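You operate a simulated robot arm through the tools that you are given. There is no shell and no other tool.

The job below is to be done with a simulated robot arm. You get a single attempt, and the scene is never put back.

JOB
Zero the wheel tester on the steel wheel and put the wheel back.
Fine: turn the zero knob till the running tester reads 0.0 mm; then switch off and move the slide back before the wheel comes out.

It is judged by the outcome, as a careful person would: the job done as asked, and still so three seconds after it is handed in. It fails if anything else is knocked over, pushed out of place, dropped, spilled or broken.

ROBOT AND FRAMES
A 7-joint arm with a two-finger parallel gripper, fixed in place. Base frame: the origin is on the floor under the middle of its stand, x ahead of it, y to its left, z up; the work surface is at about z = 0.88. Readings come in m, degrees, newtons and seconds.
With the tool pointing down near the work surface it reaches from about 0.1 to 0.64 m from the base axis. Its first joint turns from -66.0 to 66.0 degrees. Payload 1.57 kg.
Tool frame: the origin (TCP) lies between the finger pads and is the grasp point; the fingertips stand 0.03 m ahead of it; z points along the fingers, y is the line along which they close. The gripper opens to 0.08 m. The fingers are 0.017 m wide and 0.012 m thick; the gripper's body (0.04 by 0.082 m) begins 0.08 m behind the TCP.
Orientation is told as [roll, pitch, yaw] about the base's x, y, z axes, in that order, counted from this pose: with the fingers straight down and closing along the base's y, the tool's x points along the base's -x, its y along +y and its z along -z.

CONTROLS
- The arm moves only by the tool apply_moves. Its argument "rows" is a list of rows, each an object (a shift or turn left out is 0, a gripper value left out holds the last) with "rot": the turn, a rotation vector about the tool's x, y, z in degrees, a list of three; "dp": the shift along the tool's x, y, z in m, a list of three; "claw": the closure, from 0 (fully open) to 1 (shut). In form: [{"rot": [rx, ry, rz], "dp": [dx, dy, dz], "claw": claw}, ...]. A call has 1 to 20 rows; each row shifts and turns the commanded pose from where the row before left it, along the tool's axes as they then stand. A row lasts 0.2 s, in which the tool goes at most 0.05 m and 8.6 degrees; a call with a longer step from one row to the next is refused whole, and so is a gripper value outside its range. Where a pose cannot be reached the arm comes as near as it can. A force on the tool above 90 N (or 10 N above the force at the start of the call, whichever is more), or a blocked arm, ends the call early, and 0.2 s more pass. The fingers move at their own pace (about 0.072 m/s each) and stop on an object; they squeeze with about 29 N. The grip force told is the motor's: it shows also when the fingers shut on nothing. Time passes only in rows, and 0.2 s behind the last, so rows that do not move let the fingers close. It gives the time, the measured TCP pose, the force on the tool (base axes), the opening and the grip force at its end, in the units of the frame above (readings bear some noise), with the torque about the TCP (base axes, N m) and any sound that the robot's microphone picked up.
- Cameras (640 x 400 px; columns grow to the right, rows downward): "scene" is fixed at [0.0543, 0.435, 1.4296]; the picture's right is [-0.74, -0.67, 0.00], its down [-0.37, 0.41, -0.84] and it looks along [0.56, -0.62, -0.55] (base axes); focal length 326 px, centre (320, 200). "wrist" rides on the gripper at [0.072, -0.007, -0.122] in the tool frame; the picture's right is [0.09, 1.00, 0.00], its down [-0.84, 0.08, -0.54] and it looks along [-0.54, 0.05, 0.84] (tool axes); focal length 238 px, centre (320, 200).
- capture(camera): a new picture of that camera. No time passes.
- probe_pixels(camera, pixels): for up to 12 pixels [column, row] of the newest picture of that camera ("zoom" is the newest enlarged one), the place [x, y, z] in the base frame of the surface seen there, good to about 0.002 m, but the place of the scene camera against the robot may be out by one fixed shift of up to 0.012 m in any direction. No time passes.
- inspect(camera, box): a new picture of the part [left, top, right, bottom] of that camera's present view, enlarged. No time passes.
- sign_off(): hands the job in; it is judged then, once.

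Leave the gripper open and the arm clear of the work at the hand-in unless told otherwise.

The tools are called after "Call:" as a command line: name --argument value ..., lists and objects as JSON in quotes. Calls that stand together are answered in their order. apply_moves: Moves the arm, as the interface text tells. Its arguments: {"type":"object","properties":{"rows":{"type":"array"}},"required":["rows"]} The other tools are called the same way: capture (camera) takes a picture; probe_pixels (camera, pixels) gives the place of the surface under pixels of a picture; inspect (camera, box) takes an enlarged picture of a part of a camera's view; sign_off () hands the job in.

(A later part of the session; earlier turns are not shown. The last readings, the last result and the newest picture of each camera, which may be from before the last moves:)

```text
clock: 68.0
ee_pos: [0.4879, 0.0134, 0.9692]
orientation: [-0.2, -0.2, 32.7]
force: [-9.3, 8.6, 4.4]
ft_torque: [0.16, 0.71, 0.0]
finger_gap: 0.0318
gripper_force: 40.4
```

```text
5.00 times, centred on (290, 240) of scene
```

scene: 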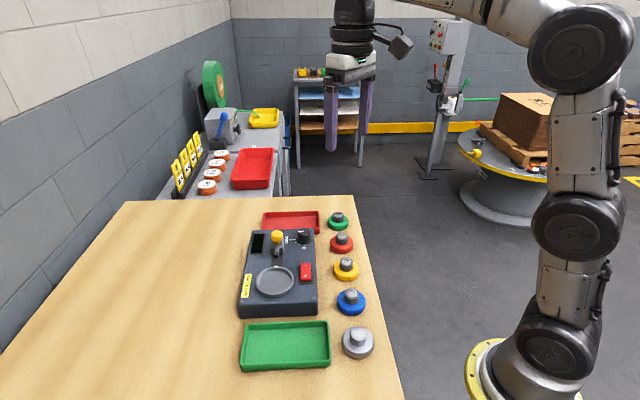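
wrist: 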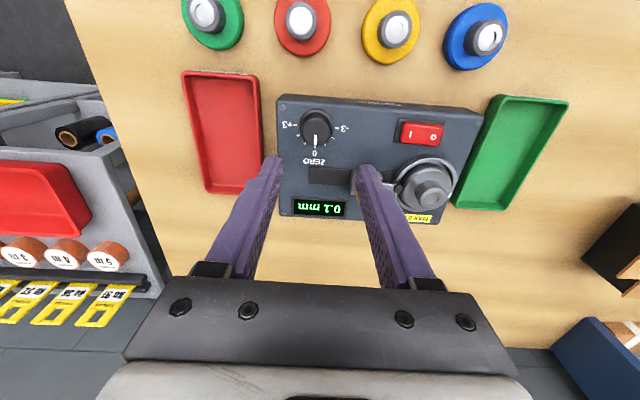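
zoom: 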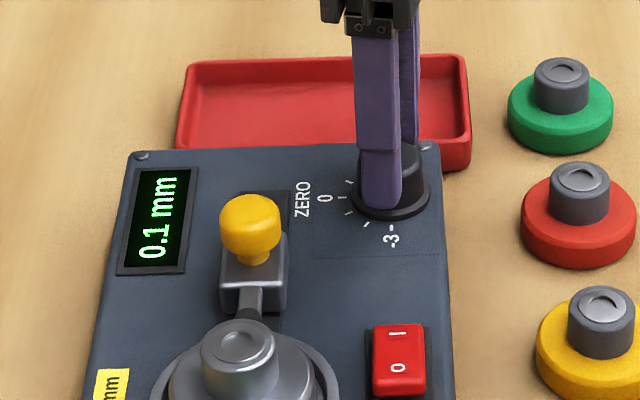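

Still 0.1 at yaw 32.7. Turn 5° more.

Call:
apply_moves --rows '[{"rot": [0, 0, 2.5]}, {"rot": [0, 0, 2.5]}, {}, {}, {}]'

Call:
inspect --camera "scene" --box '[240, 200, 340, 280]'

```text
clock: 69.2
ee_pos: [0.4872, 0.0145, 0.9689]
orientation: [-0.1, 0.0, 27.8]
force: [-11.5, 3.6, 13.3]
ft_torque: [0.04, 0.64, -0.01]
finger_gap: 0.0317
gripper_force: 40.3
```

```text
5.00 times, centred on (290, 240) of scene
```

zoom: 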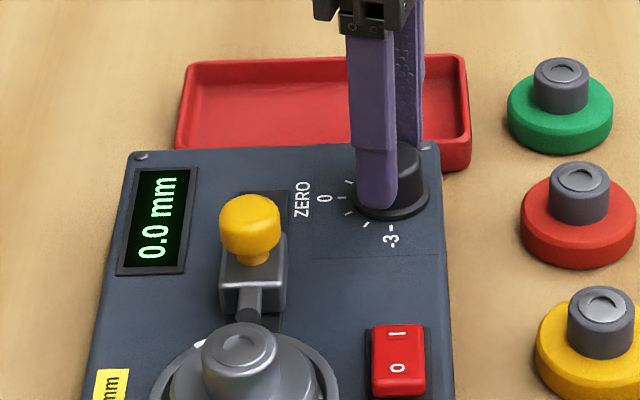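

It reads 0.0 at yaw ≈28 (changed between 33 and 28). To sit in the middle of the 0.0 band I go on 12° toward "+", in case it stays at 0.0.

Call:
apply_moves --rows '[{"dp": [0.0005, 0.0005, -0.0005]}, {"rot": [0, 0, 2]}, {"rot": [0, 0, 2]}, {"rot": [0, 0, 2]}, {"rot": [0, 0, 2]}, {"rot": [0, 0, 2]}, {"rot": [0, 0, 2]}, {}, {}, {}]'

Call:
inspect --camera "scene" --box '[240, 200, 340, 280]'

```text
clock: 71.4
ee_pos: [0.4869, 0.0134, 0.9683]
orientation: [-0.1, -0.2, 15.8]
force: [11.9, -7.6, 0.4]
ft_torque: [0.14, -0.67, 0.01]
finger_gap: 0.0316
gripper_force: 40.0
```

```text
5.00 times, centred on (290, 240) of scene
```

zoom: 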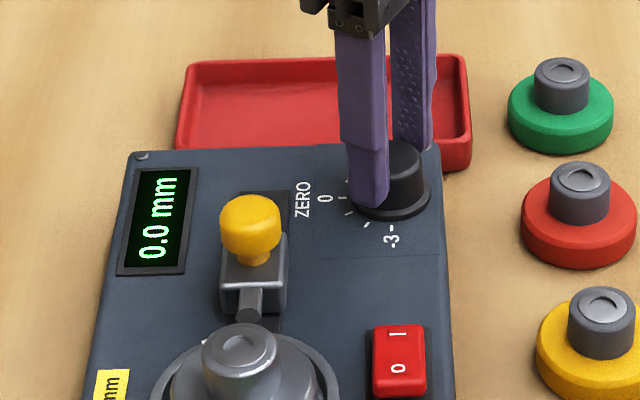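

Still 0.0 at yaw 16. I look for the far edge of the band: 10° more.

Call:
apply_moves --rows '[{"dp": [-0.0005, -0.0003, 0]}, {"rot": [0, 0, 2.5]}, {"rot": [0, 0, 2.5]}, {"rot": [0, 0, 2.5]}, {"rot": [0, 0, 2.5]}, {}, {}, {}]'

Call:
inspect --camera "scene" --box '[240, 200, 340, 280]'

```text
clock: 73.2
ee_pos: [0.4874, 0.0132, 0.9694]
orientation: [0.0, 0.1, 5.9]
force: [-5.5, -4.5, 11.4]
ft_torque: [0.02, 0.93, 0.0]
finger_gap: 0.0316
gripper_force: 40.1
```

```text
5.00 times, centred on (290, 240) of scene
```

zoom: 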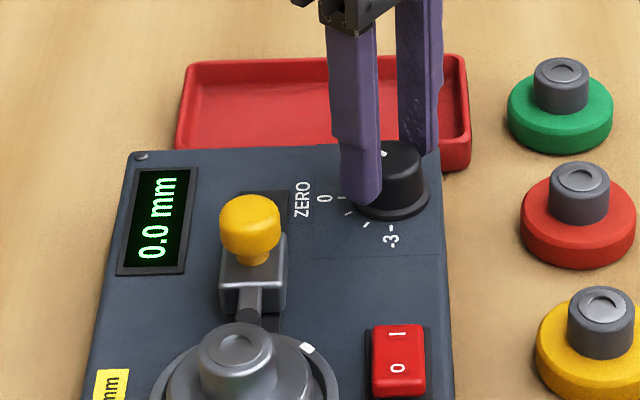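

Still 0.0 at yaw 6. Another 8°.

Call:
apply_moves --rows '[{"rot": [0, 0, 2]}, {"rot": [0, 0, 2]}, {"rot": [0, 0, 2]}, {"rot": [0, 0, 2]}, {}, {}, {}]'

Call:
inspect --camera "scene" --box '[240, 200, 340, 280]'

```text
clock: 74.8
ee_pos: [0.4882, 0.0146, 0.9697]
orientation: [-0.1, -0.2, -2.2]
force: [0.9, 3.0, 1.4]
ft_torque: [0.34, -0.57, 0.0]
finger_gap: 0.0316
gripper_force: 40.2
```

```text
5.00 times, centred on (290, 240) of scene
```

zoom: 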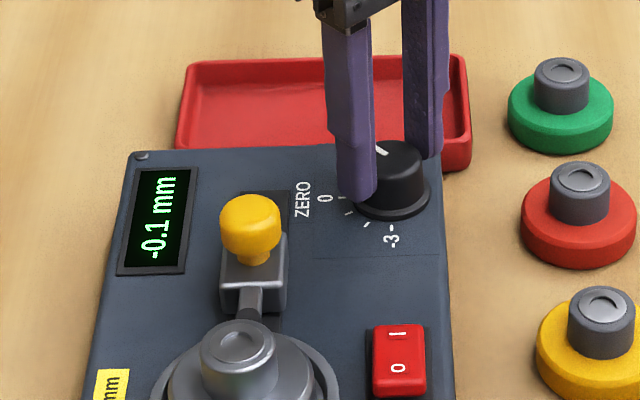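

−0.1 at yaw −2. So the 0.0 band runs about yaw 2…30; its middle is ≈16. I turn back 18° to yaw ≈16.

Call:
apply_moves --rows '[{"rot": [0, 0, -3]}, {"rot": [0, 0, -3]}, {"rot": [0, 0, -3]}, {"rot": [0, 0, -3]}, {"rot": [0, 0, -3]}, {"rot": [0, 0, -3]}, {}, {}, {}]'

Call:
inspect --camera "scene" --box '[240, 200, 340, 280]'

Call:
inspect --camera "wrist" --box '[260, 110, 380, 200]'

```text
clock: 76.8
ee_pos: [0.4872, 0.0138, 0.9702]
orientation: [-0.1, 0.1, 15.8]
force: [-5.2, 2.9, 4.0]
ft_torque: [0.3, 0.23, 0.01]
finger_gap: 0.0313
gripper_force: 40.5
```

```text
5.00 times, centred on (290, 240) of scene
```

zoom: 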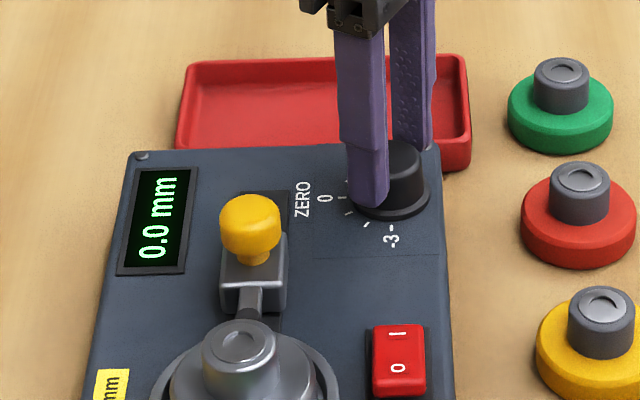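

```text
4.44 times, centred on (320, 155) of wrist
```

zoom: 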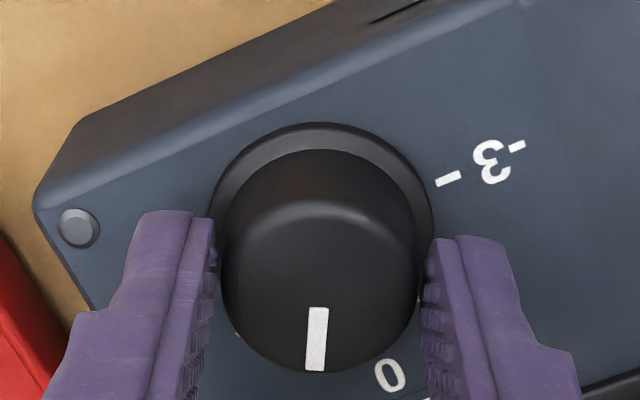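

Reads 0.0, and the pointer kept its place between the fingers (no slip). I open the fingers and read again.

Call:
apply_moves --rows '[{"claw": 0.8}, {"claw": 0.6}, {"claw": 0.375}, {}, {}]'

Call:
apply_moves --rows '[{"dp": [0, 0, -0.01]}, {"dp": [0, 0, -0.03]}, {"dp": [0, 0, -0.04]}, {"dp": [0, 0, -0.02]}, {}]'

Call:
inspect --camera "scene" --box '[240, 215, 340, 295]'

```text
clock: 78.0
ee_pos: [0.4892, 0.0141, 0.9691]
orientation: [-0.1, -0.1, 15.7]
force: [0.1, 0.0, 0.8]
ft_torque: [0.01, -0.01, 0.03]
finger_gap: 0.05
gripper_force: 0.0
```

```text
clock: 79.2
ee_pos: [0.4861, 0.0133, 1.0694]
orientation: [-0.2, 0.0, 15.8]
force: [0.8, 0.3, 0.5]
ft_torque: [-0.01, 0.02, 0.01]
finger_gap: 0.0499
gripper_force: 0.0
```

```text
5.00 times, centred on (290, 255) of scene
```

zoom: 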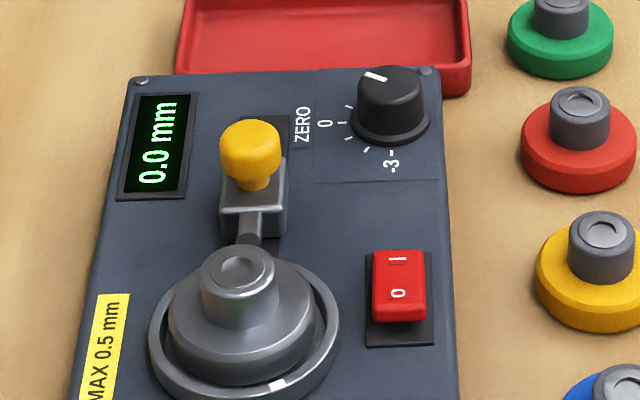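

Reading holds at 0.0 with the knob free. Now I turn the tool back to yaw ≈43.8, close the fingers and move along the box to above the rocker's O end (≈0.3942, 0.105).

Call:
apply_moves --rows '[{"rot": [0, 0, -7]}, {"rot": [0, 0, -7]}, {"rot": [0, 0, -7]}, {"rot": [0, 0, -7]}, {"dp": [0.001, 0.0326, 0], "claw": 0.7}, {"dp": [0.001, 0.0326, 0], "claw": 1.0}, {"dp": [0.001, 0.0326, 0]}, {"dp": [0.0012, 0.0326, 0]}, {"dp": [0, 0, 0.04]}, {}, {}]'

Call:
capture --camera "wrist"

Call:
inspect --camera "wrist" --box '[240, 80, 400, 200]'

Call:
apply_moves --rows '[{}]'

Call:
inspect --camera "scene" --box '[240, 215, 340, 295]'

```text
clock: 81.6
ee_pos: [0.3975, 0.1052, 1.0271]
orientation: [-0.1, 0.1, 43.8]
force: [0.3, 0.7, 0.6]
ft_torque: [0.0, 0.02, -0.03]
finger_gap: 0.0
gripper_force: 21.4
```

```text
taken
```

wrist: 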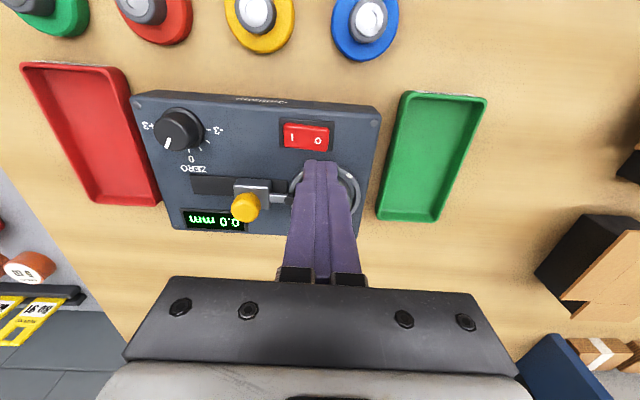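

```text
3.33 times, centred on (320, 140) of wrist
```

zoom: 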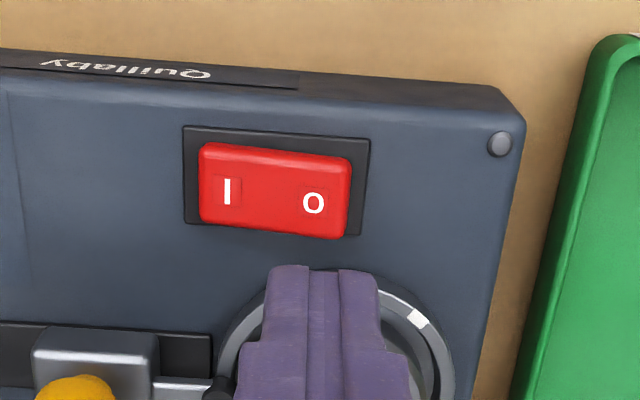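

```text
clock: 82.0
ee_pos: [0.3962, 0.1043, 1.0279]
orientation: [-0.1, 0.0, 43.8]
force: [0.2, -0.5, 0.2]
ft_torque: [0.02, 0.01, 0.02]
finger_gap: 0.0001
gripper_force: 20.8
```

```text
5.00 times, centred on (290, 255) of scene
```

zoom: 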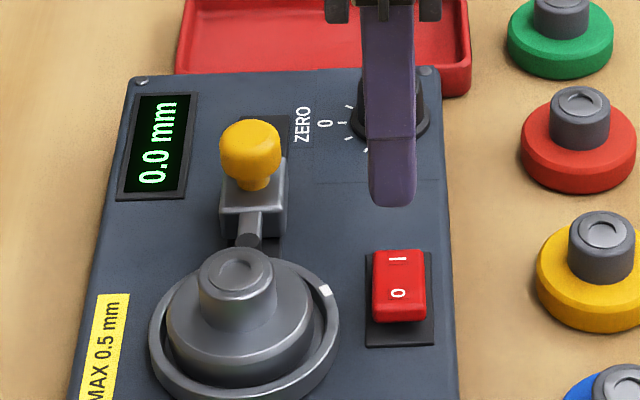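

Still 0.0 mm running. I probe the O half to centre the press.

Call:
probe_pixels --camera "zoom" --pixels '[[313, 203], [320, 165], [320, 225], [340, 200], [227, 192], [320, 195], [205, 190]]'

```text
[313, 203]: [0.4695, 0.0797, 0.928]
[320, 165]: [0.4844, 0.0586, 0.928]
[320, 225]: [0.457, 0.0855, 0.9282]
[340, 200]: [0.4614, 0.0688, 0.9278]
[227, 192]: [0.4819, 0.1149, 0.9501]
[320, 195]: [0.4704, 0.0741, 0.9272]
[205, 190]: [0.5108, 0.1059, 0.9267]
```

That zoom was the scene's; I redo it on the wrist zoom.

Call:
inspect --camera "wrist" --box '[240, 80, 400, 200]'

Call:
probe_pixels --camera "zoom" --pixels '[[313, 203], [320, 165], [320, 225], [340, 200], [227, 192], [320, 195], [205, 190]]'

```text
3.33 times, centred on (320, 140) of wrist
```

zoom: 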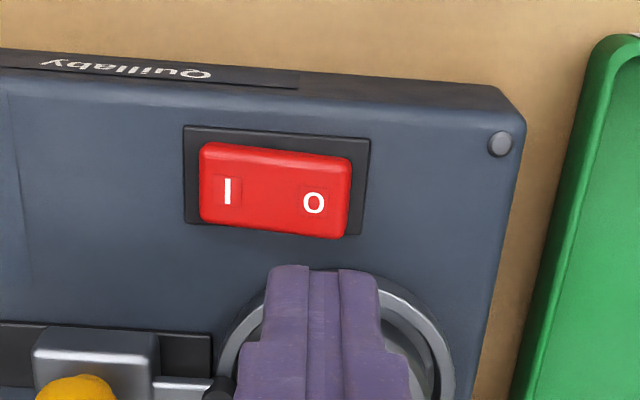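

```text
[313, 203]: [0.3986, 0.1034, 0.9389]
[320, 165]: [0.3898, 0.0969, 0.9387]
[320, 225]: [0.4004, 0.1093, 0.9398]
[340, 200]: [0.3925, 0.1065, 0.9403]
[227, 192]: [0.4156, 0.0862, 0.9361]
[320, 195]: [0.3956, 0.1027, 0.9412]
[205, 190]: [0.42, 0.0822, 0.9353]
```

O half's centre line is ~2.2 mm to tool +x. I shift (+2.2 mm x, +1 mm y), lower 0.05, then press by small steps.

Call:
apply_moves --rows '[{"dp": [0.0022, 0.001, 0.02]}, {"dp": [0, 0, 0.02]}, {"dp": [0, 0, 0.01]}, {}]'

Call:
inspect --camera "scene" --box '[240, 215, 340, 295]'

Call:
inspect --camera "wrist" --box '[240, 120, 400, 240]'

```text
clock: 83.0
ee_pos: [0.3916, 0.1048, 0.9767]
orientation: [-0.1, 0.0, 43.8]
force: [-0.6, 0.2, 0.1]
ft_torque: [0.0, -0.02, 0.0]
finger_gap: 0.0
gripper_force: 21.0
```

```text
5.00 times, centred on (290, 255) of scene
```

zoom: 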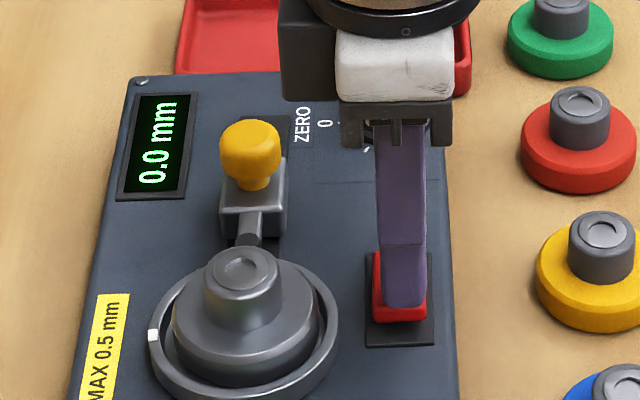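

```text
3.33 times, centred on (320, 180) of wrist
```

zoom: 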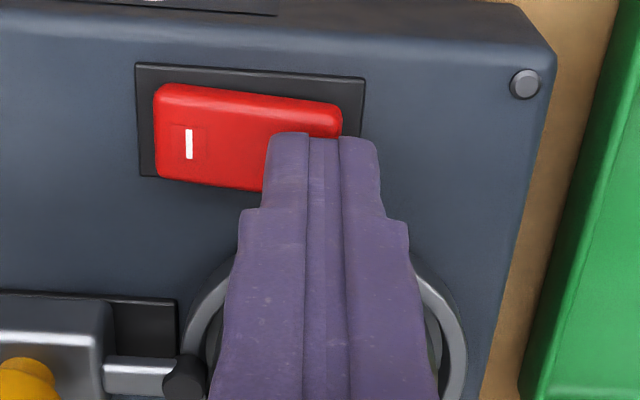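

I shift back 2 mm in y so less overhangs the end, then press down step by step.

Call:
apply_moves --rows '[{"dp": [0, -0.002, 0.002]}, {"dp": [0, 0, 0.003]}, {}]'

Call:
apply_moves --rows '[{"dp": [0, 0, 0.0015]}, {"dp": [0, 0, 0.0015]}, {}]'

Call:
apply_moves --rows '[{"dp": [0, 0, 0.001]}, {"dp": [0, 0, 0.001]}, {}]'

```text
clock: 83.8
ee_pos: [0.3941, 0.1023, 0.9722]
orientation: [-0.1, 0.0, 43.8]
force: [-0.4, 0.4, 0.9]
ft_torque: [0.03, 0.03, 0.0]
finger_gap: 0.0
gripper_force: 21.8
```

```text
clock: 84.6
ee_pos: [0.3945, 0.1008, 0.9701]
orientation: [-0.1, 0.1, 43.8]
force: [0.7, -0.2, 0.5]
ft_torque: [-0.01, 0.03, 0.02]
finger_gap: 0.0002
gripper_force: 21.5
```

```text
clock: 85.4
ee_pos: [0.3936, 0.1025, 0.9671]
orientation: [-0.1, 0.0, 43.8]
force: [-0.1, -0.3, -0.1]
ft_torque: [0.0, -0.01, -0.02]
finger_gap: 0.0
gripper_force: 21.9
```

Call:
apply_moves --rows '[{"dp": [0, 0, 0.001]}, {}]'

Call:
apply_moves --rows '[{"dp": [0, 0, 0.001]}, {}]'

Call:
inspect --camera "scene" --box '[240, 215, 340, 295]'

```text
clock: 86.0
ee_pos: [0.3935, 0.1018, 0.9677]
orientation: [-0.1, 0.0, 43.8]
force: [0.9, -0.1, -0.3]
ft_torque: [0.01, 0.0, -0.02]
finger_gap: 0.0
gripper_force: 21.4
```

```text
clock: 86.6
ee_pos: [0.3925, 0.1022, 0.9674]
orientation: [-0.1, -0.1, 43.8]
force: [0.2, 0.0, 4.4]
ft_torque: [0.03, -0.07, -0.01]
finger_gap: 0.0001
gripper_force: 21.2
```

```text
5.00 times, centred on (290, 255) of scene
```

zoom: 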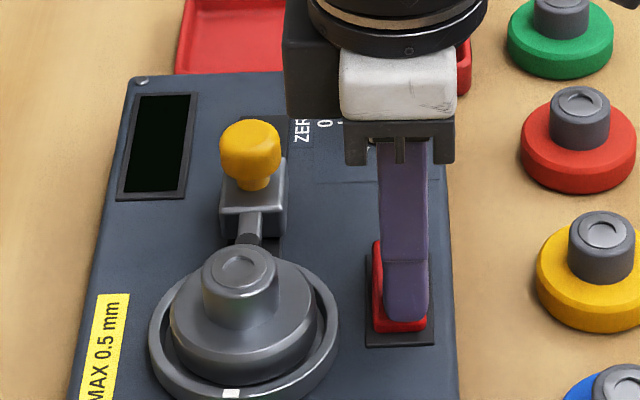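

The display is dark: switched off. I lift straight up and check it stays off and that the wheel is stopping.

Call:
apply_moves --rows '[{"dp": [0, 0, -0.005]}, {"dp": [0, 0, -0.03]}, {"dp": [0, 0, -0.04]}, {"dp": [0, 0, -0.04]}, {"dp": [0, 0, -0.02]}, {}]'

Call:
inspect --camera "scene" --box '[240, 215, 340, 295]'

Call:
apply_moves --rows '[{}, {}, {}, {}, {}]'

Call:
inspect --camera "scene" --box '[240, 215, 340, 295]'

```text
clock: 88.0
ee_pos: [0.3913, 0.102, 1.1032]
orientation: [-0.1, -0.1, 43.8]
force: [-0.5, 0.0, -0.3]
ft_torque: [-0.01, 0.02, 0.01]
finger_gap: 0.0
gripper_force: 21.6
```

```text
5.00 times, centred on (290, 255) of scene
```

zoom: 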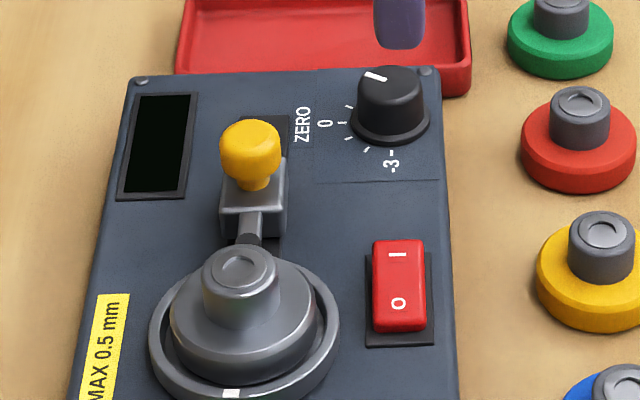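

```text
clock: 89.2
ee_pos: [0.3918, 0.1014, 1.1038]
orientation: [0.0, 0.0, 43.8]
force: [1.0, -0.3, -0.2]
ft_torque: [0.01, 0.04, 0.02]
finger_gap: 0.0
gripper_force: 21.7
```

```text
5.00 times, centred on (290, 255) of scene
```

zoom: 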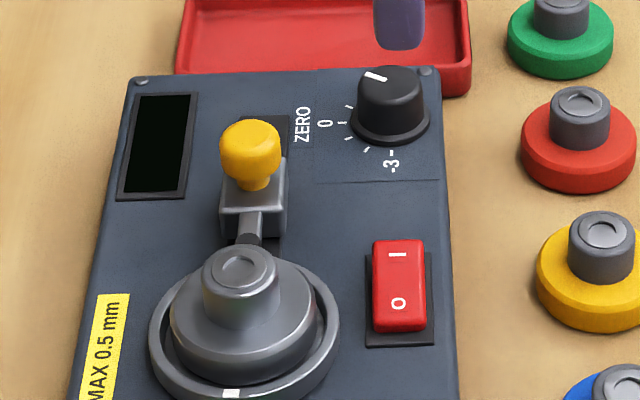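

Off and standing still, O end down. Next the slide: I move above the yellow grip (≈0.4845, 0.100) and open to 0.05.

Call:
apply_moves --rows '[{"dp": [-0.0219, -0.0219, 0], "claw": 0.7}, {"dp": [-0.0219, -0.0219, 0], "claw": 0.375}, {"dp": [-0.022, -0.0219, 0]}, {}, {}]'

Call:
inspect --camera "wrist" --box '[260, 70, 380, 160]'

Call:
probe_pixels --camera "zoom" --pixels '[[320, 200], [300, 240]]'

Call:
apply_moves --rows '[{}]'

```text
clock: 90.4
ee_pos: [0.487, 0.1002, 1.1035]
orientation: [-0.1, 0.1, 43.7]
force: [1.2, -0.1, 0.3]
ft_torque: [0.02, -0.04, 0.0]
finger_gap: 0.05
gripper_force: 0.1
```

```text
4.44 times, centred on (320, 115) of wrist
```

zoom: 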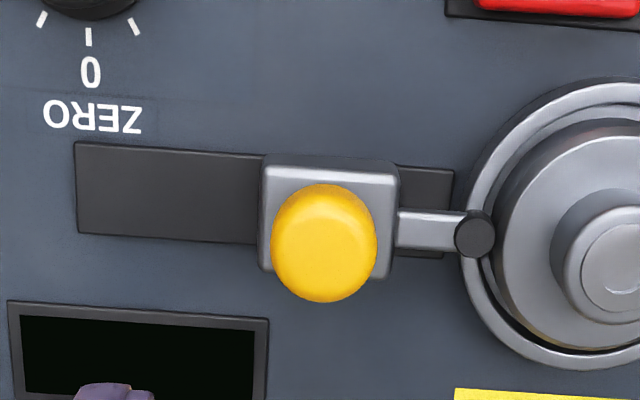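

```text
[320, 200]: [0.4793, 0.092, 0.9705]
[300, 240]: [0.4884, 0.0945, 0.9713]
```

```text
clock: 90.8
ee_pos: [0.4877, 0.1007, 1.1018]
orientation: [-0.1, 0.0, 43.8]
force: [-1.6, -1.2, -0.2]
ft_torque: [0.02, -0.04, -0.02]
finger_gap: 0.05
gripper_force: 0.2
```

Call:
probe_pixels --camera "zoom" --pixels '[[323, 240], [277, 240], [370, 240], [323, 190], [323, 294], [290, 205], [357, 280], [357, 205], [290, 280]]'

```text
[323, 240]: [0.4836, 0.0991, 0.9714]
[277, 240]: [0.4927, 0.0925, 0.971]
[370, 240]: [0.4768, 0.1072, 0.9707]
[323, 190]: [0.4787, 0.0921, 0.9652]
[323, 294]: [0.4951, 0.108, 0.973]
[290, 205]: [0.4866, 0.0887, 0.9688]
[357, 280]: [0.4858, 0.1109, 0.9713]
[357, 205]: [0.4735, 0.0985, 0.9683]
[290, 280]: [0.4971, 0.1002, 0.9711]
```

Grip centre ≈(0.4858, 0.0998). I align (+1.2 mm x, +0.7 mm y) and descend 0.117 to TCP z≈0.986.

Call:
apply_moves --rows '[{"dp": [0.0012, 0.0007, 0.03]}, {"dp": [0, 0, 0.04]}, {"dp": [0, 0, 0.035]}, {"dp": [0, 0, 0.007]}, {"dp": [0, 0, 0.005]}, {}]'

Call:
inspect --camera "wrist" --box '[260, 120, 380, 210]'

```text
clock: 92.2
ee_pos: [0.4842, 0.1004, 0.985]
orientation: [-0.1, 0.0, 43.7]
force: [0.7, 0.0, -0.5]
ft_torque: [-0.02, 0.03, -0.02]
finger_gap: 0.05
gripper_force: 0.0
```

```text
4.44 times, centred on (320, 165) of wrist
```

zoom: 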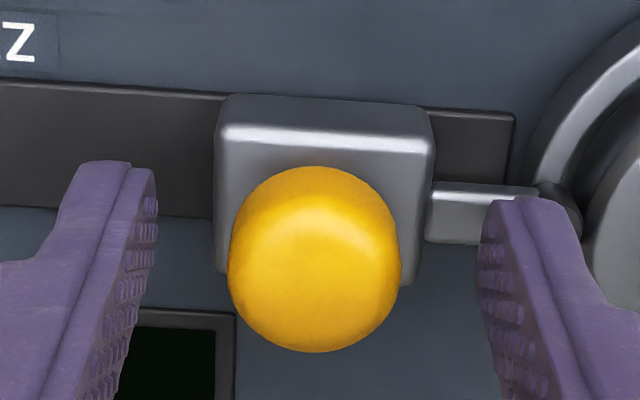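

Centred. I close on the grip and pull the slide back 10 mm at first.

Call:
apply_moves --rows '[{"claw": 0.55}, {"claw": 0.7}, {"claw": 0.85}, {"claw": 1.0}, {}, {}]'

Call:
apply_moves --rows '[{"dp": [0, -0.0025, 0]}, {"dp": [0, -0.0025, 0]}, {"dp": [0, -0.0025, 0]}, {"dp": [0, -0.0025, 0]}, {}]'

Call:
inspect --camera "wrist" --box '[260, 90, 420, 210]'

```text
clock: 93.6
ee_pos: [0.4841, 0.0989, 0.9847]
orientation: [-0.1, 0.0, 43.7]
force: [3.7, -2.9, -1.9]
ft_torque: [0.0, -0.12, -0.04]
finger_gap: 0.0253
gripper_force: 37.4
```

```text
clock: 94.8
ee_pos: [0.4917, 0.0922, 0.9847]
orientation: [-0.1, 0.1, 43.8]
force: [-4.4, -4.5, -4.4]
ft_torque: [-0.19, 0.28, 0.09]
finger_gap: 0.0253
gripper_force: 36.9
```

```text
3.33 times, centred on (340, 150) of wrist
```

zoom: 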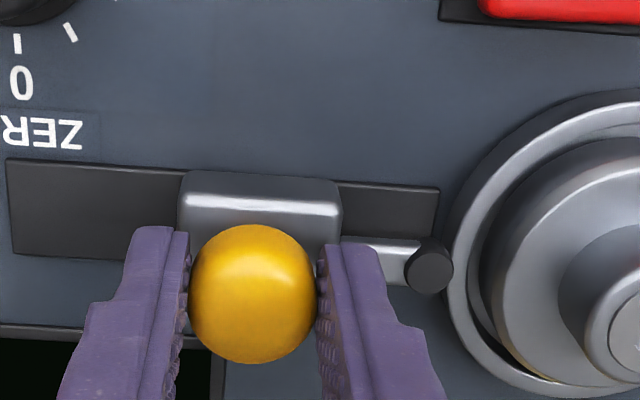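

The slide comes back freely. 15 mm more.

Call:
apply_moves --rows '[{"dp": [0.0003, -0.0025, 0]}, {"dp": [0, -0.0025, 0]}, {"dp": [0, -0.0025, 0]}, {"dp": [0, -0.0025, 0]}, {"dp": [0, -0.0025, 0]}, {"dp": [0, -0.0025, 0]}, {}]'

Call:
apply_moves --rows '[{"dp": [0, -0.0015, 0]}, {"dp": [0, -0.0015, 0]}, {}]'

```text
clock: 96.4
ee_pos: [0.5024, 0.0814, 0.9847]
orientation: [-0.1, 0.0, 43.8]
force: [-9.0, -8.5, -4.4]
ft_torque: [0.07, -0.03, 0.06]
finger_gap: 0.0252
gripper_force: 37.1
```

```text
clock: 97.2
ee_pos: [0.5045, 0.0807, 0.9854]
orientation: [-0.1, 0.0, 43.8]
force: [-7.5, -9.3, -3.8]
ft_torque: [-0.17, 0.26, -0.07]
finger_gap: 0.0252
gripper_force: 36.6
```

Call:
apply_moves --rows '[{"dp": [0.0005, -0.001, 0]}, {}]'

Call:
apply_moves --rows '[{"dp": [0, -0.001, 0]}, {}]'

Call:
apply_moves --rows '[{"dp": [0, -0.001, 0]}, {}]'

Call:
inspect --camera "wrist" --box '[260, 90, 420, 210]'

```text
clock: 97.8
ee_pos: [0.5052, 0.0786, 0.9853]
orientation: [-0.1, -0.1, 43.8]
force: [-2.0, -2.5, -4.6]
ft_torque: [-0.52, 0.56, 0.08]
finger_gap: 0.0255
gripper_force: 36.4
```

```text
clock: 98.4
ee_pos: [0.5062, 0.0779, 0.9842]
orientation: [-0.1, 0.0, 43.8]
force: [-2.4, -4.5, -9.1]
ft_torque: [0.56, -0.58, -0.07]
finger_gap: 0.0254
gripper_force: 36.8
```

```text
clock: 99.0
ee_pos: [0.5052, 0.0776, 0.9853]
orientation: [0.0, 0.0, 43.8]
force: [-2.9, -3.7, -10.3]
ft_torque: [0.31, -0.28, -0.09]
finger_gap: 0.0253
gripper_force: 36.6
```

```text
3.33 times, centred on (340, 150) of wrist
```

zoom: 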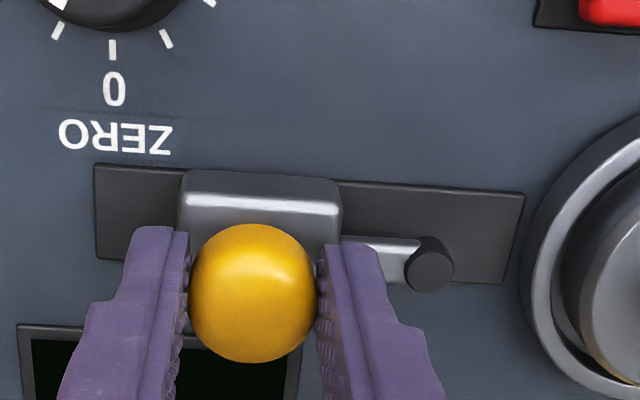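

Carriage is back about where it began (31 mm commanded), with no stop force yet. I go on by 1 mm steps until the back stop shows.

Call:
apply_moves --rows '[{"dp": [0, -0.001, 0]}, {}]'

Call:
apply_moves --rows '[{"dp": [0, -0.001, 0.0003]}, {}]'

```text
clock: 99.6
ee_pos: [0.506, 0.0781, 0.9845]
orientation: [0.0, 0.0, 43.9]
force: [-2.0, 0.8, -7.8]
ft_torque: [-0.63, 0.72, -0.01]
finger_gap: 0.0255
gripper_force: 36.9
```

```text
clock: 100.2
ee_pos: [0.5059, 0.0772, 0.9842]
orientation: [0.1, 0.1, 43.8]
force: [-16.4, 3.2, -0.4]
ft_torque: [0.32, 0.22, 0.0]
finger_gap: 0.0253
gripper_force: 36.8
```

13.7 N along the slide: the back stop is reached. I ease 1 mm (without pulling the slide), open and rise.

Call:
apply_moves --rows '[{"dp": [0, 0.0007, 0]}, {"claw": 0.8}, {"claw": 0.6}, {"claw": 0.375}, {}, {}]'

Call:
apply_moves --rows '[{"dp": [0, 0, -0.01]}, {"dp": [0, 0, -0.03]}, {"dp": [0, 0, -0.04]}, {"dp": [0, 0, -0.04]}, {}]'

Call:
inspect --camera "wrist" --box '[260, 70, 400, 170]'

Call:
inspect --camera "scene" --box '[240, 215, 340, 315]'

```text
clock: 101.6
ee_pos: [0.5064, 0.0769, 0.9855]
orientation: [-0.1, 0.1, 43.9]
force: [-0.5, -0.9, 0.4]
ft_torque: [-0.04, -0.02, -0.02]
finger_gap: 0.0499
gripper_force: 0.0
```

```text
clock: 102.8
ee_pos: [0.5036, 0.0762, 1.1016]
orientation: [-0.1, 0.0, 43.7]
force: [-0.3, 0.6, 0.2]
ft_torque: [0.03, -0.04, -0.02]
finger_gap: 0.0497
gripper_force: 0.1
```

```text
4.00 times, centred on (330, 120) of wrist
```

zoom: 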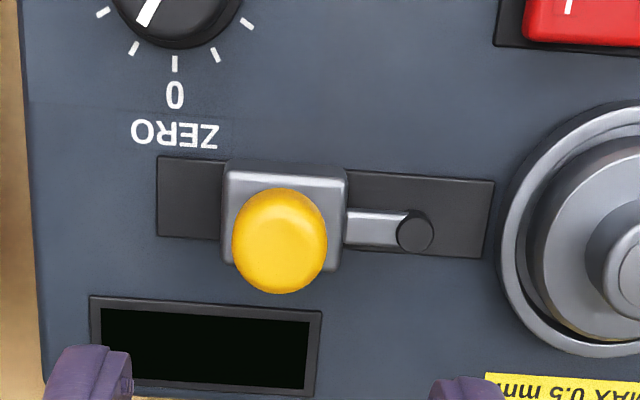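

```text
4.00 times, centred on (290, 265) of scene
```

zoom: 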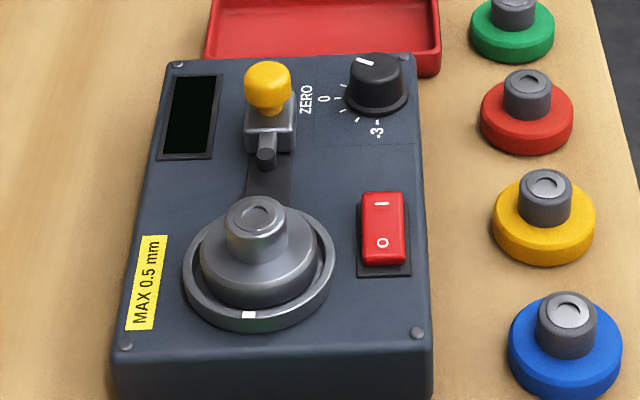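

Slide fully back, tester off. Now I go above the wheel (≈0.432, 0.154), turn back to yaw 0 and look at the hub.

Call:
apply_moves --rows '[{"dp": [-0.0003, 0.0354, 0]}, {"dp": [-0.0003, 0.0354, 0]}, {"dp": [0, 0.0354, 0]}, {"rot": [0, 0, 7.3]}, {"rot": [0, 0, 7.3]}, {"rot": [0, 0, 7.3]}, {"rot": [0, 0, 7.3]}, {"rot": [0, 0, 7.3]}, {"rot": [0, 0, 7.3]}, {"dp": [0, 0, 0.03]}, {}]'

Call:
capture --camera "wrist"

Call:
inspect --camera "wrist" --box '[260, 85, 380, 175]'

Call:
apply_moves --rows '[{}]'

Call:
apply_moves --rows '[{}]'

```text
clock: 105.2
ee_pos: [0.434, 0.1562, 1.0758]
orientation: [0.0, -0.1, 0.0]
force: [0.2, 0.2, 0.8]
ft_torque: [-0.02, 0.04, 0.01]
finger_gap: 0.0498
gripper_force: 0.0
```

```text
taken
```

wrist: 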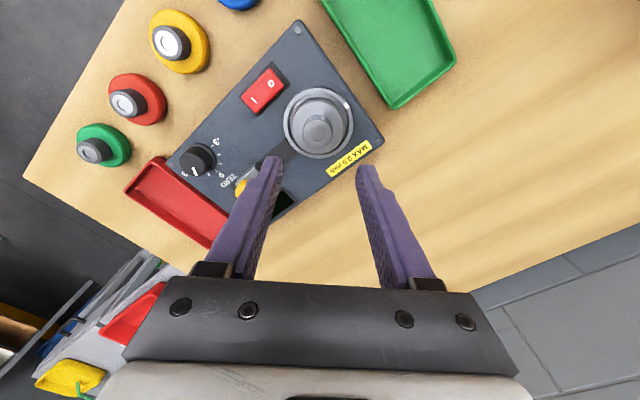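

```text
4.44 times, centred on (320, 130) of wrist
```

zoom: 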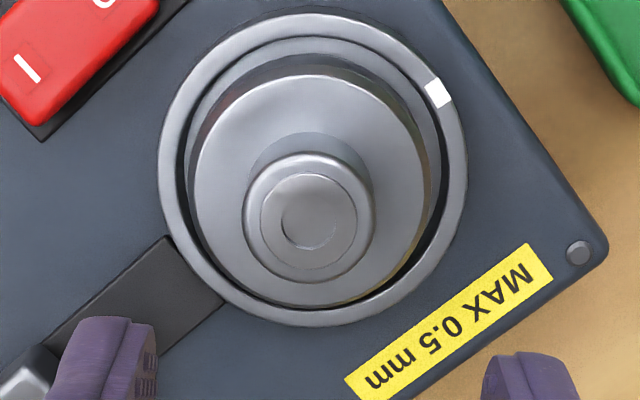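

```text
clock: 105.6
ee_pos: [0.4319, 0.1554, 1.0764]
orientation: [-0.1, -0.1, -0.1]
force: [-0.5, -1.0, 0.2]
ft_torque: [0.01, 0.02, -0.01]
finger_gap: 0.0499
gripper_force: 0.0
```

```text
clock: 106.0
ee_pos: [0.4333, 0.1548, 1.0765]
orientation: [-0.1, -0.1, 0.0]
force: [-0.6, 0.4, -0.1]
ft_torque: [-0.03, 0.02, 0.0]
finger_gap: 0.05
gripper_force: 0.0
```

Call:
probe_pixels --camera "zoom" --pixels '[[262, 222], [355, 222], [309, 178], [309, 268], [275, 190], [343, 255], [343, 190], [275, 255], [309, 222], [249, 215], [369, 215], [309, 160]]'

```text
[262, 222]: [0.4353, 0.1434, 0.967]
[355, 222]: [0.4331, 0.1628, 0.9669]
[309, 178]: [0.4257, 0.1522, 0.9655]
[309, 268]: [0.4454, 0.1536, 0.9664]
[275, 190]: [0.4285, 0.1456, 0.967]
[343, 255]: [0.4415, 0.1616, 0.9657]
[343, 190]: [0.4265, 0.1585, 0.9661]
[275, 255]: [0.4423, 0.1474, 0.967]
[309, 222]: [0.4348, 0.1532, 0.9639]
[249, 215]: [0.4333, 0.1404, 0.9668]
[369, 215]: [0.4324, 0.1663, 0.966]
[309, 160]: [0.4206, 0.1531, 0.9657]
```

Hub centre ≈(0.4345, 0.1532). I align (base +1.4 mm, −2.3 mm) and lower to just above the grip height.

Call:
apply_moves --rows '[{"dp": [-0.0014, -0.0023, 0.02]}, {"dp": [0, 0, 0.03]}, {"dp": [0, 0, 0.025]}, {"dp": [0, 0, 0.01]}, {}]'

Call:
inspect --camera "wrist" --box '[260, 110, 380, 210]'

Call:
apply_moves --rows '[{}]'

Call:
apply_moves --rows '[{}]'

Call:
inspect --camera "scene" --box '[250, 240, 306, 300]'

```text
clock: 107.2
ee_pos: [0.4341, 0.1526, 0.9893]
orientation: [-0.1, -0.1, 0.0]
force: [0.1, 0.1, -0.1]
ft_torque: [0.01, -0.03, -0.02]
finger_gap: 0.05
gripper_force: 0.1
```

```text
4.00 times, centred on (320, 160) of wrist
```

zoom: 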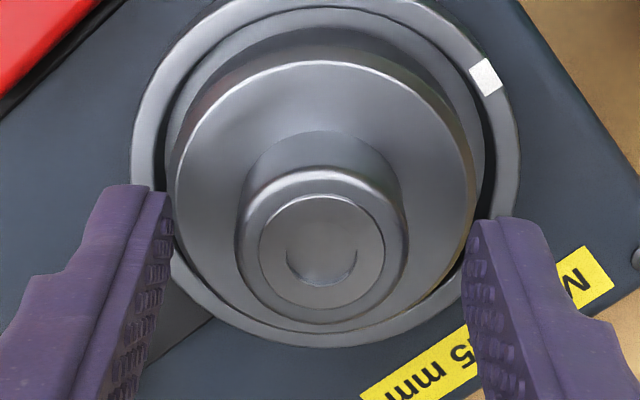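

```text
clock: 107.6
ee_pos: [0.4348, 0.1533, 0.99]
orientation: [0.0, -0.1, 0.0]
force: [-0.3, -0.2, -0.2]
ft_torque: [0.0, -0.01, 0.02]
finger_gap: 0.05
gripper_force: 0.1
```

```text
clock: 108.0
ee_pos: [0.4351, 0.1522, 0.99]
orientation: [0.0, -0.2, -0.1]
force: [-0.7, -1.0, -0.7]
ft_torque: [0.01, 0.03, 0.01]
finger_gap: 0.0502
gripper_force: 0.1
```

```text
6.67 times, centred on (278, 270) of scene
```

zoom: 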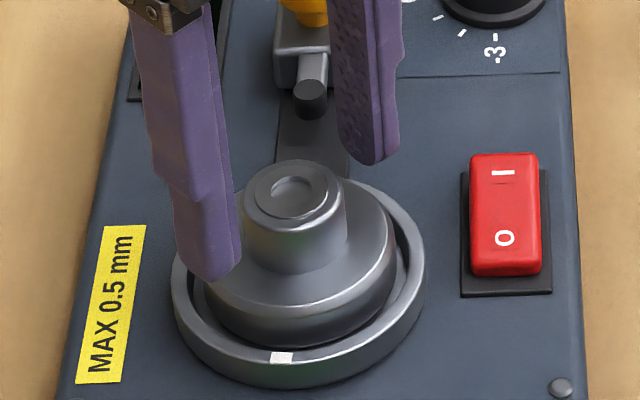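

Centred (hub col 321). I lower 9 mm to TCP z≈0.981 and close on the hub.

Call:
apply_moves --rows '[{"dp": [0, 0, 0.005]}, {"dp": [0, 0, 0.0038]}, {}, {"claw": 0.6}, {"claw": 0.8}, {"claw": 1.0}, {}, {}, {}]'

Call:
apply_moves --rows '[{"dp": [0, 0, -0.005]}, {"dp": [0, 0, -0.01]}, {"dp": [0, 0, -0.02]}, {"dp": [0, 0, -0.025]}, {}]'

Call:
capture --camera "wrist"

Call:
inspect --camera "scene" --box '[240, 200, 340, 310]'

```text
clock: 110.0
ee_pos: [0.4339, 0.1518, 0.9803]
orientation: [-0.1, -0.1, 0.0]
force: [0.5, 0.1, 0.4]
ft_torque: [0.03, -0.03, 0.0]
finger_gap: 0.0293
gripper_force: 28.9
```

```text
clock: 111.2
ee_pos: [0.4355, 0.1514, 1.0416]
orientation: [-0.2, 0.0, 0.0]
force: [-0.4, 0.4, -2.1]
ft_torque: [0.03, 0.02, 0.01]
finger_gap: 0.0291
gripper_force: 28.6
```

```text
taken
```

wrist: 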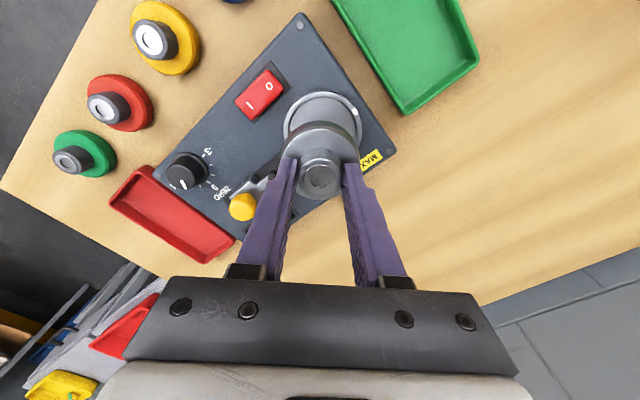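

```text
3.64 times, centred on (290, 255) of scene
```

zoom: 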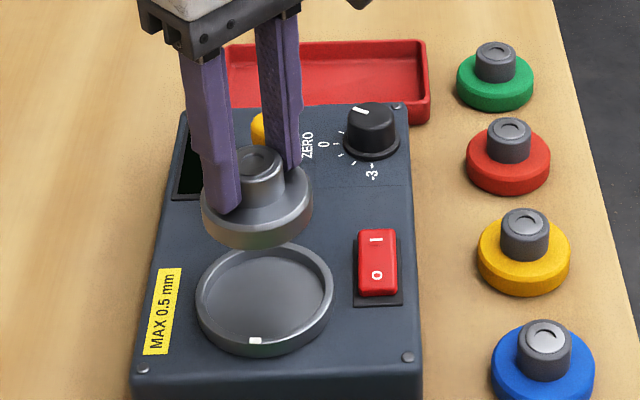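

The wheel is in hand. I take a couple of readings and probe the hub in hand (around (320,178)).

Call:
apply_moves --rows '[{}]'

Call:
apply_moves --rows '[{}]'

Call:
inspect --camera "wrist" --box '[260, 110, 380, 210]'

Call:
probe_pixels --camera "zoom" --pixels '[[262, 276], [378, 276], [320, 222], [320, 330], [280, 236], [360, 316], [360, 236], [280, 316], [320, 260]]'

```text
clock: 111.6
ee_pos: [0.4348, 0.1502, 1.0415]
orientation: [-0.2, -0.1, 0.1]
force: [-0.7, -0.7, -3.3]
ft_torque: [0.02, -0.02, -0.01]
finger_gap: 0.0292
gripper_force: 29.4
```

```text
clock: 112.0
ee_pos: [0.4362, 0.1509, 1.0412]
orientation: [-0.1, 0.0, 0.1]
force: [-1.2, 0.1, -2.3]
ft_torque: [0.02, 0.0, 0.01]
finger_gap: 0.0293
gripper_force: 28.8
```

```text
4.00 times, centred on (320, 160) of wrist
```

zoom: 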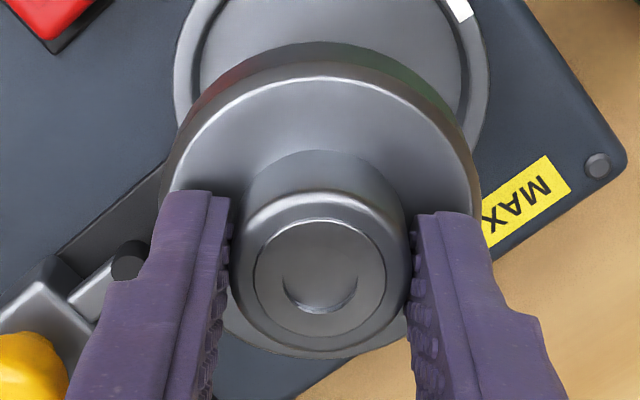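

```text
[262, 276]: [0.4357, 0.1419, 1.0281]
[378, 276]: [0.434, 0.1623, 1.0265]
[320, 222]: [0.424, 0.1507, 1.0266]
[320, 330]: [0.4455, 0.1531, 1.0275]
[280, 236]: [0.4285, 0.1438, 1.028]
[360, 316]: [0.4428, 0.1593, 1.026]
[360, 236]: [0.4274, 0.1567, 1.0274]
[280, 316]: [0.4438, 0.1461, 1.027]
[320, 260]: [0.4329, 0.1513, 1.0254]
```

Hub in hand at (0.4352, 0.1517). The wheel's own place was (0.246, 0.126). I carry it there at this height.

Call:
apply_moves --rows '[{"dp": [0.03155, -0.00415, 0]}, {"dp": [0.03155, -0.00415, 0]}, {"dp": [0.03155, -0.00415, 0]}, {"dp": [0.03155, -0.00415, 0]}, {"dp": [0.03155, -0.00415, 0]}, {"dp": [0.03155, -0.00415, 0]}, {}, {}]'

Call:
apply_moves --rows '[{}]'

Call:
apply_moves --rows '[{}]'

Call:
capture --camera "wrist"

Call:
inspect --camera "wrist" --box '[260, 110, 380, 210]'

Call:
probe_pixels --camera "zoom" --pixels '[[262, 276], [378, 276], [320, 222], [320, 330], [280, 236], [360, 316], [360, 236], [280, 316], [320, 260]]'

```text
clock: 113.8
ee_pos: [0.2427, 0.1277, 1.0375]
orientation: [-0.1, -0.1, 0.0]
force: [-0.8, -0.5, -1.2]
ft_torque: [-0.01, 0.01, 0.02]
finger_gap: 0.0295
gripper_force: 28.8
```

```text
clock: 114.2
ee_pos: [0.2426, 0.1275, 1.039]
orientation: [-0.1, -0.1, -0.1]
force: [0.1, 0.7, -3.6]
ft_torque: [0.02, 0.0, 0.02]
finger_gap: 0.0295
gripper_force: 28.6
```

```text
clock: 114.6
ee_pos: [0.2421, 0.1284, 1.0372]
orientation: [0.0, 0.0, 0.0]
force: [0.3, 0.5, -3.1]
ft_torque: [-0.02, 0.02, -0.02]
finger_gap: 0.0295
gripper_force: 29.5
```

```text
taken
```

wrist: 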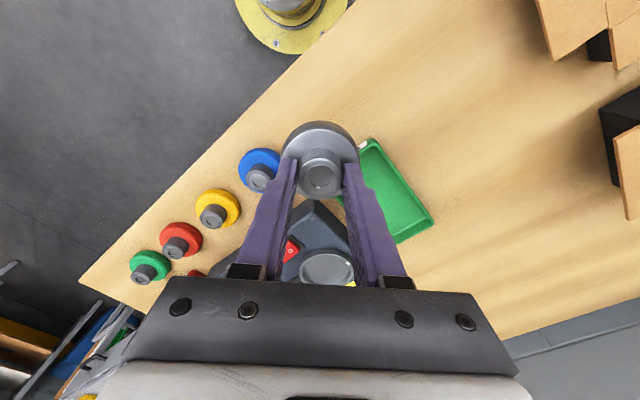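

```text
4.00 times, centred on (320, 160) of wrist
```

zoom: 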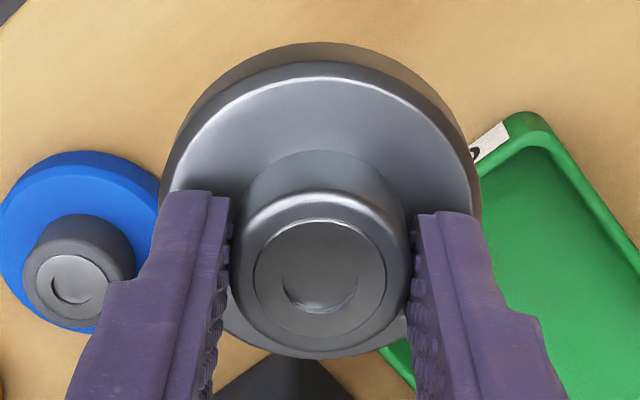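

```text
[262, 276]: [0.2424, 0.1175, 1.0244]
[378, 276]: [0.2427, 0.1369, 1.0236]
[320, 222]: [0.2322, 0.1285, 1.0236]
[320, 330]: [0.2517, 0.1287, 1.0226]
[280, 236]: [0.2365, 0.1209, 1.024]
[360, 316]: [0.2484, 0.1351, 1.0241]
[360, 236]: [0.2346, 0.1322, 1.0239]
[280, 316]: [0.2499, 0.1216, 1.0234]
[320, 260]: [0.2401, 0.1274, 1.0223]
```

The wheel is at (0.2423, 0.1277); target (0.246, 0.126). I correct (+3.5 mm, −1.7 mm) and lower 0.09, then check again.

Call:
apply_moves --rows '[{"dp": [-0.0035, -0.0017, 0.02]}, {"dp": [0, 0, 0.03]}, {"dp": [0, 0, 0.03]}, {"dp": [0, 0, 0.012]}, {}]'

Call:
apply_moves --rows '[{}]'

Call:
apply_moves --rows '[{}]'

Call:
inspect --camera "wrist" --box '[260, 110, 380, 210]'

Call:
probe_pixels --camera "zoom" --pixels '[[262, 276], [378, 276], [320, 222], [320, 330], [280, 236], [360, 316], [360, 236], [280, 316], [320, 260]]'

Call:
inspect --camera "scene" --box '[310, 280, 400, 380]'

```text
clock: 115.8
ee_pos: [0.2476, 0.1243, 0.9477]
orientation: [0.0, -0.1, 0.1]
force: [-0.4, -0.4, -3.1]
ft_torque: [-0.02, -0.01, 0.02]
finger_gap: 0.0295
gripper_force: 29.1
```

```text
clock: 116.2
ee_pos: [0.2469, 0.1255, 0.9479]
orientation: [0.0, -0.2, 0.0]
force: [0.5, -0.8, -3.0]
ft_torque: [0.0, -0.04, -0.03]
finger_gap: 0.0293
gripper_force: 28.8
```

```text
clock: 116.6
ee_pos: [0.2472, 0.1248, 0.9475]
orientation: [-0.2, -0.1, 0.1]
force: [0.9, -0.1, -2.6]
ft_torque: [-0.01, 0.04, 0.0]
finger_gap: 0.0292
gripper_force: 29.0
```

```text
4.00 times, centred on (320, 160) of wrist
```

zoom: 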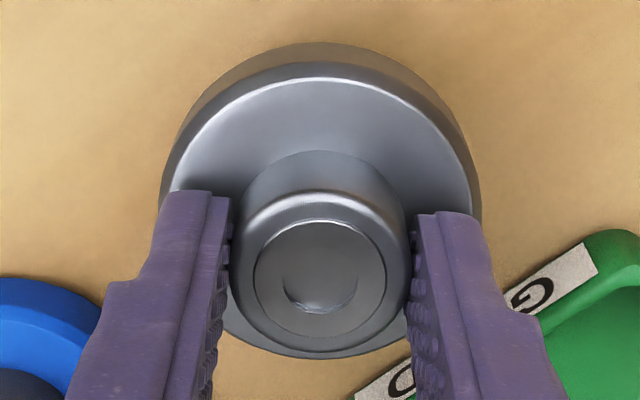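

```text
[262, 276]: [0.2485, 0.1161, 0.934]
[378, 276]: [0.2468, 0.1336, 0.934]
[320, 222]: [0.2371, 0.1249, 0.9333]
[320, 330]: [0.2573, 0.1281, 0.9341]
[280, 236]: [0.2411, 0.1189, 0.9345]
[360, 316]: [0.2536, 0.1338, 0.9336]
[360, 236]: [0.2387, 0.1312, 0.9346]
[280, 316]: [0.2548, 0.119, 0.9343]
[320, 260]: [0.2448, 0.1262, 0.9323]
```

```text
4.00 times, centred on (355, 330) of scene
```

zoom: 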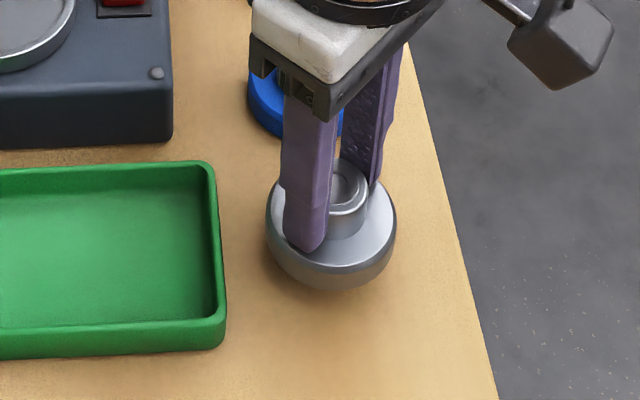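

Wheel at (0.2472, 0.1257) – within about a millimetre, and in the scene picture its columns (265–397) match the start. I lower 15 mm and then step down to contact.

Call:
apply_moves --rows '[{"dp": [0.0006, 0.0002, 0.006]}, {"dp": [0, 0, 0.006]}, {"dp": [0, 0, 0.003]}, {}]'

Call:
apply_moves --rows '[{"dp": [0, 0, 0.001]}, {}]'

Call:
apply_moves --rows '[{"dp": [0, 0, 0.001]}, {}]'

```text
clock: 117.6
ee_pos: [0.2468, 0.1245, 0.9324]
orientation: [-0.1, -0.1, 0.0]
force: [-0.3, 0.0, -2.6]
ft_torque: [0.01, -0.03, 0.03]
finger_gap: 0.0292
gripper_force: 28.8
```

```text
clock: 118.2
ee_pos: [0.2481, 0.1253, 0.933]
orientation: [-0.1, -0.1, 0.0]
force: [0.1, -1.0, -3.3]
ft_torque: [-0.02, 0.0, -0.01]
finger_gap: 0.0291
gripper_force: 28.9
```

```text
clock: 118.8
ee_pos: [0.2478, 0.1256, 0.931]
orientation: [-0.1, -0.1, -0.1]
force: [0.4, 0.7, -2.6]
ft_torque: [-0.01, 0.0, 0.0]
finger_gap: 0.0293
gripper_force: 29.1
```

Still hanging (−2.6 N). I nudge (−1.0 mm, +0.8 mm) toward the original pick pose and lower further in 1 mm steps.

Call:
apply_moves --rows '[{"dp": [0.001, 0.0008, 0]}, {"dp": [0, 0, 0.001]}, {}]'

Call:
apply_moves --rows '[{"dp": [0, 0, 0.001]}, {}]'

```text
clock: 119.6
ee_pos: [0.2472, 0.1266, 0.9317]
orientation: [-0.1, -0.1, 0.1]
force: [0.0, 0.3, -2.3]
ft_torque: [-0.01, 0.0, -0.01]
finger_gap: 0.0295
gripper_force: 29.1
```

```text
clock: 120.2
ee_pos: [0.2485, 0.127, 0.9312]
orientation: [0.0, -0.1, 0.0]
force: [0.0, -0.3, -2.9]
ft_torque: [0.01, 0.03, -0.02]
finger_gap: 0.0292
gripper_force: 28.7
```

Call:
apply_moves --rows '[{"dp": [0, 0, 0.001]}, {}]'

Call:
apply_moves --rows '[{"dp": [0, 0, 0.001]}, {}]'

Call:
inspect --camera "scene" --box '[310, 280, 400, 380]'

```text
clock: 120.8
ee_pos: [0.248, 0.1265, 0.9304]
orientation: [-0.2, -0.3, 0.0]
force: [-0.8, -4.2, 12.4]
ft_torque: [-0.16, 0.47, 0.08]
finger_gap: 0.0294
gripper_force: 29.3
```

```text
clock: 121.4
ee_pos: [0.2466, 0.1269, 0.9291]
orientation: [-0.1, -0.3, 0.1]
force: [-2.3, -7.6, 24.6]
ft_torque: [-0.23, 0.04, 0.06]
finger_gap: 0.0295
gripper_force: 29.0
```

```text
4.00 times, centred on (355, 330) of scene
```

zoom: 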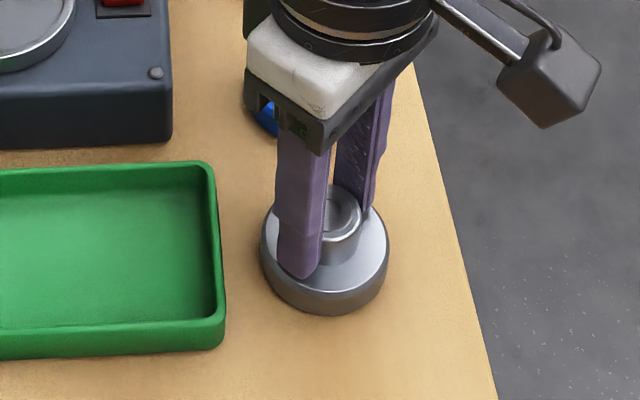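

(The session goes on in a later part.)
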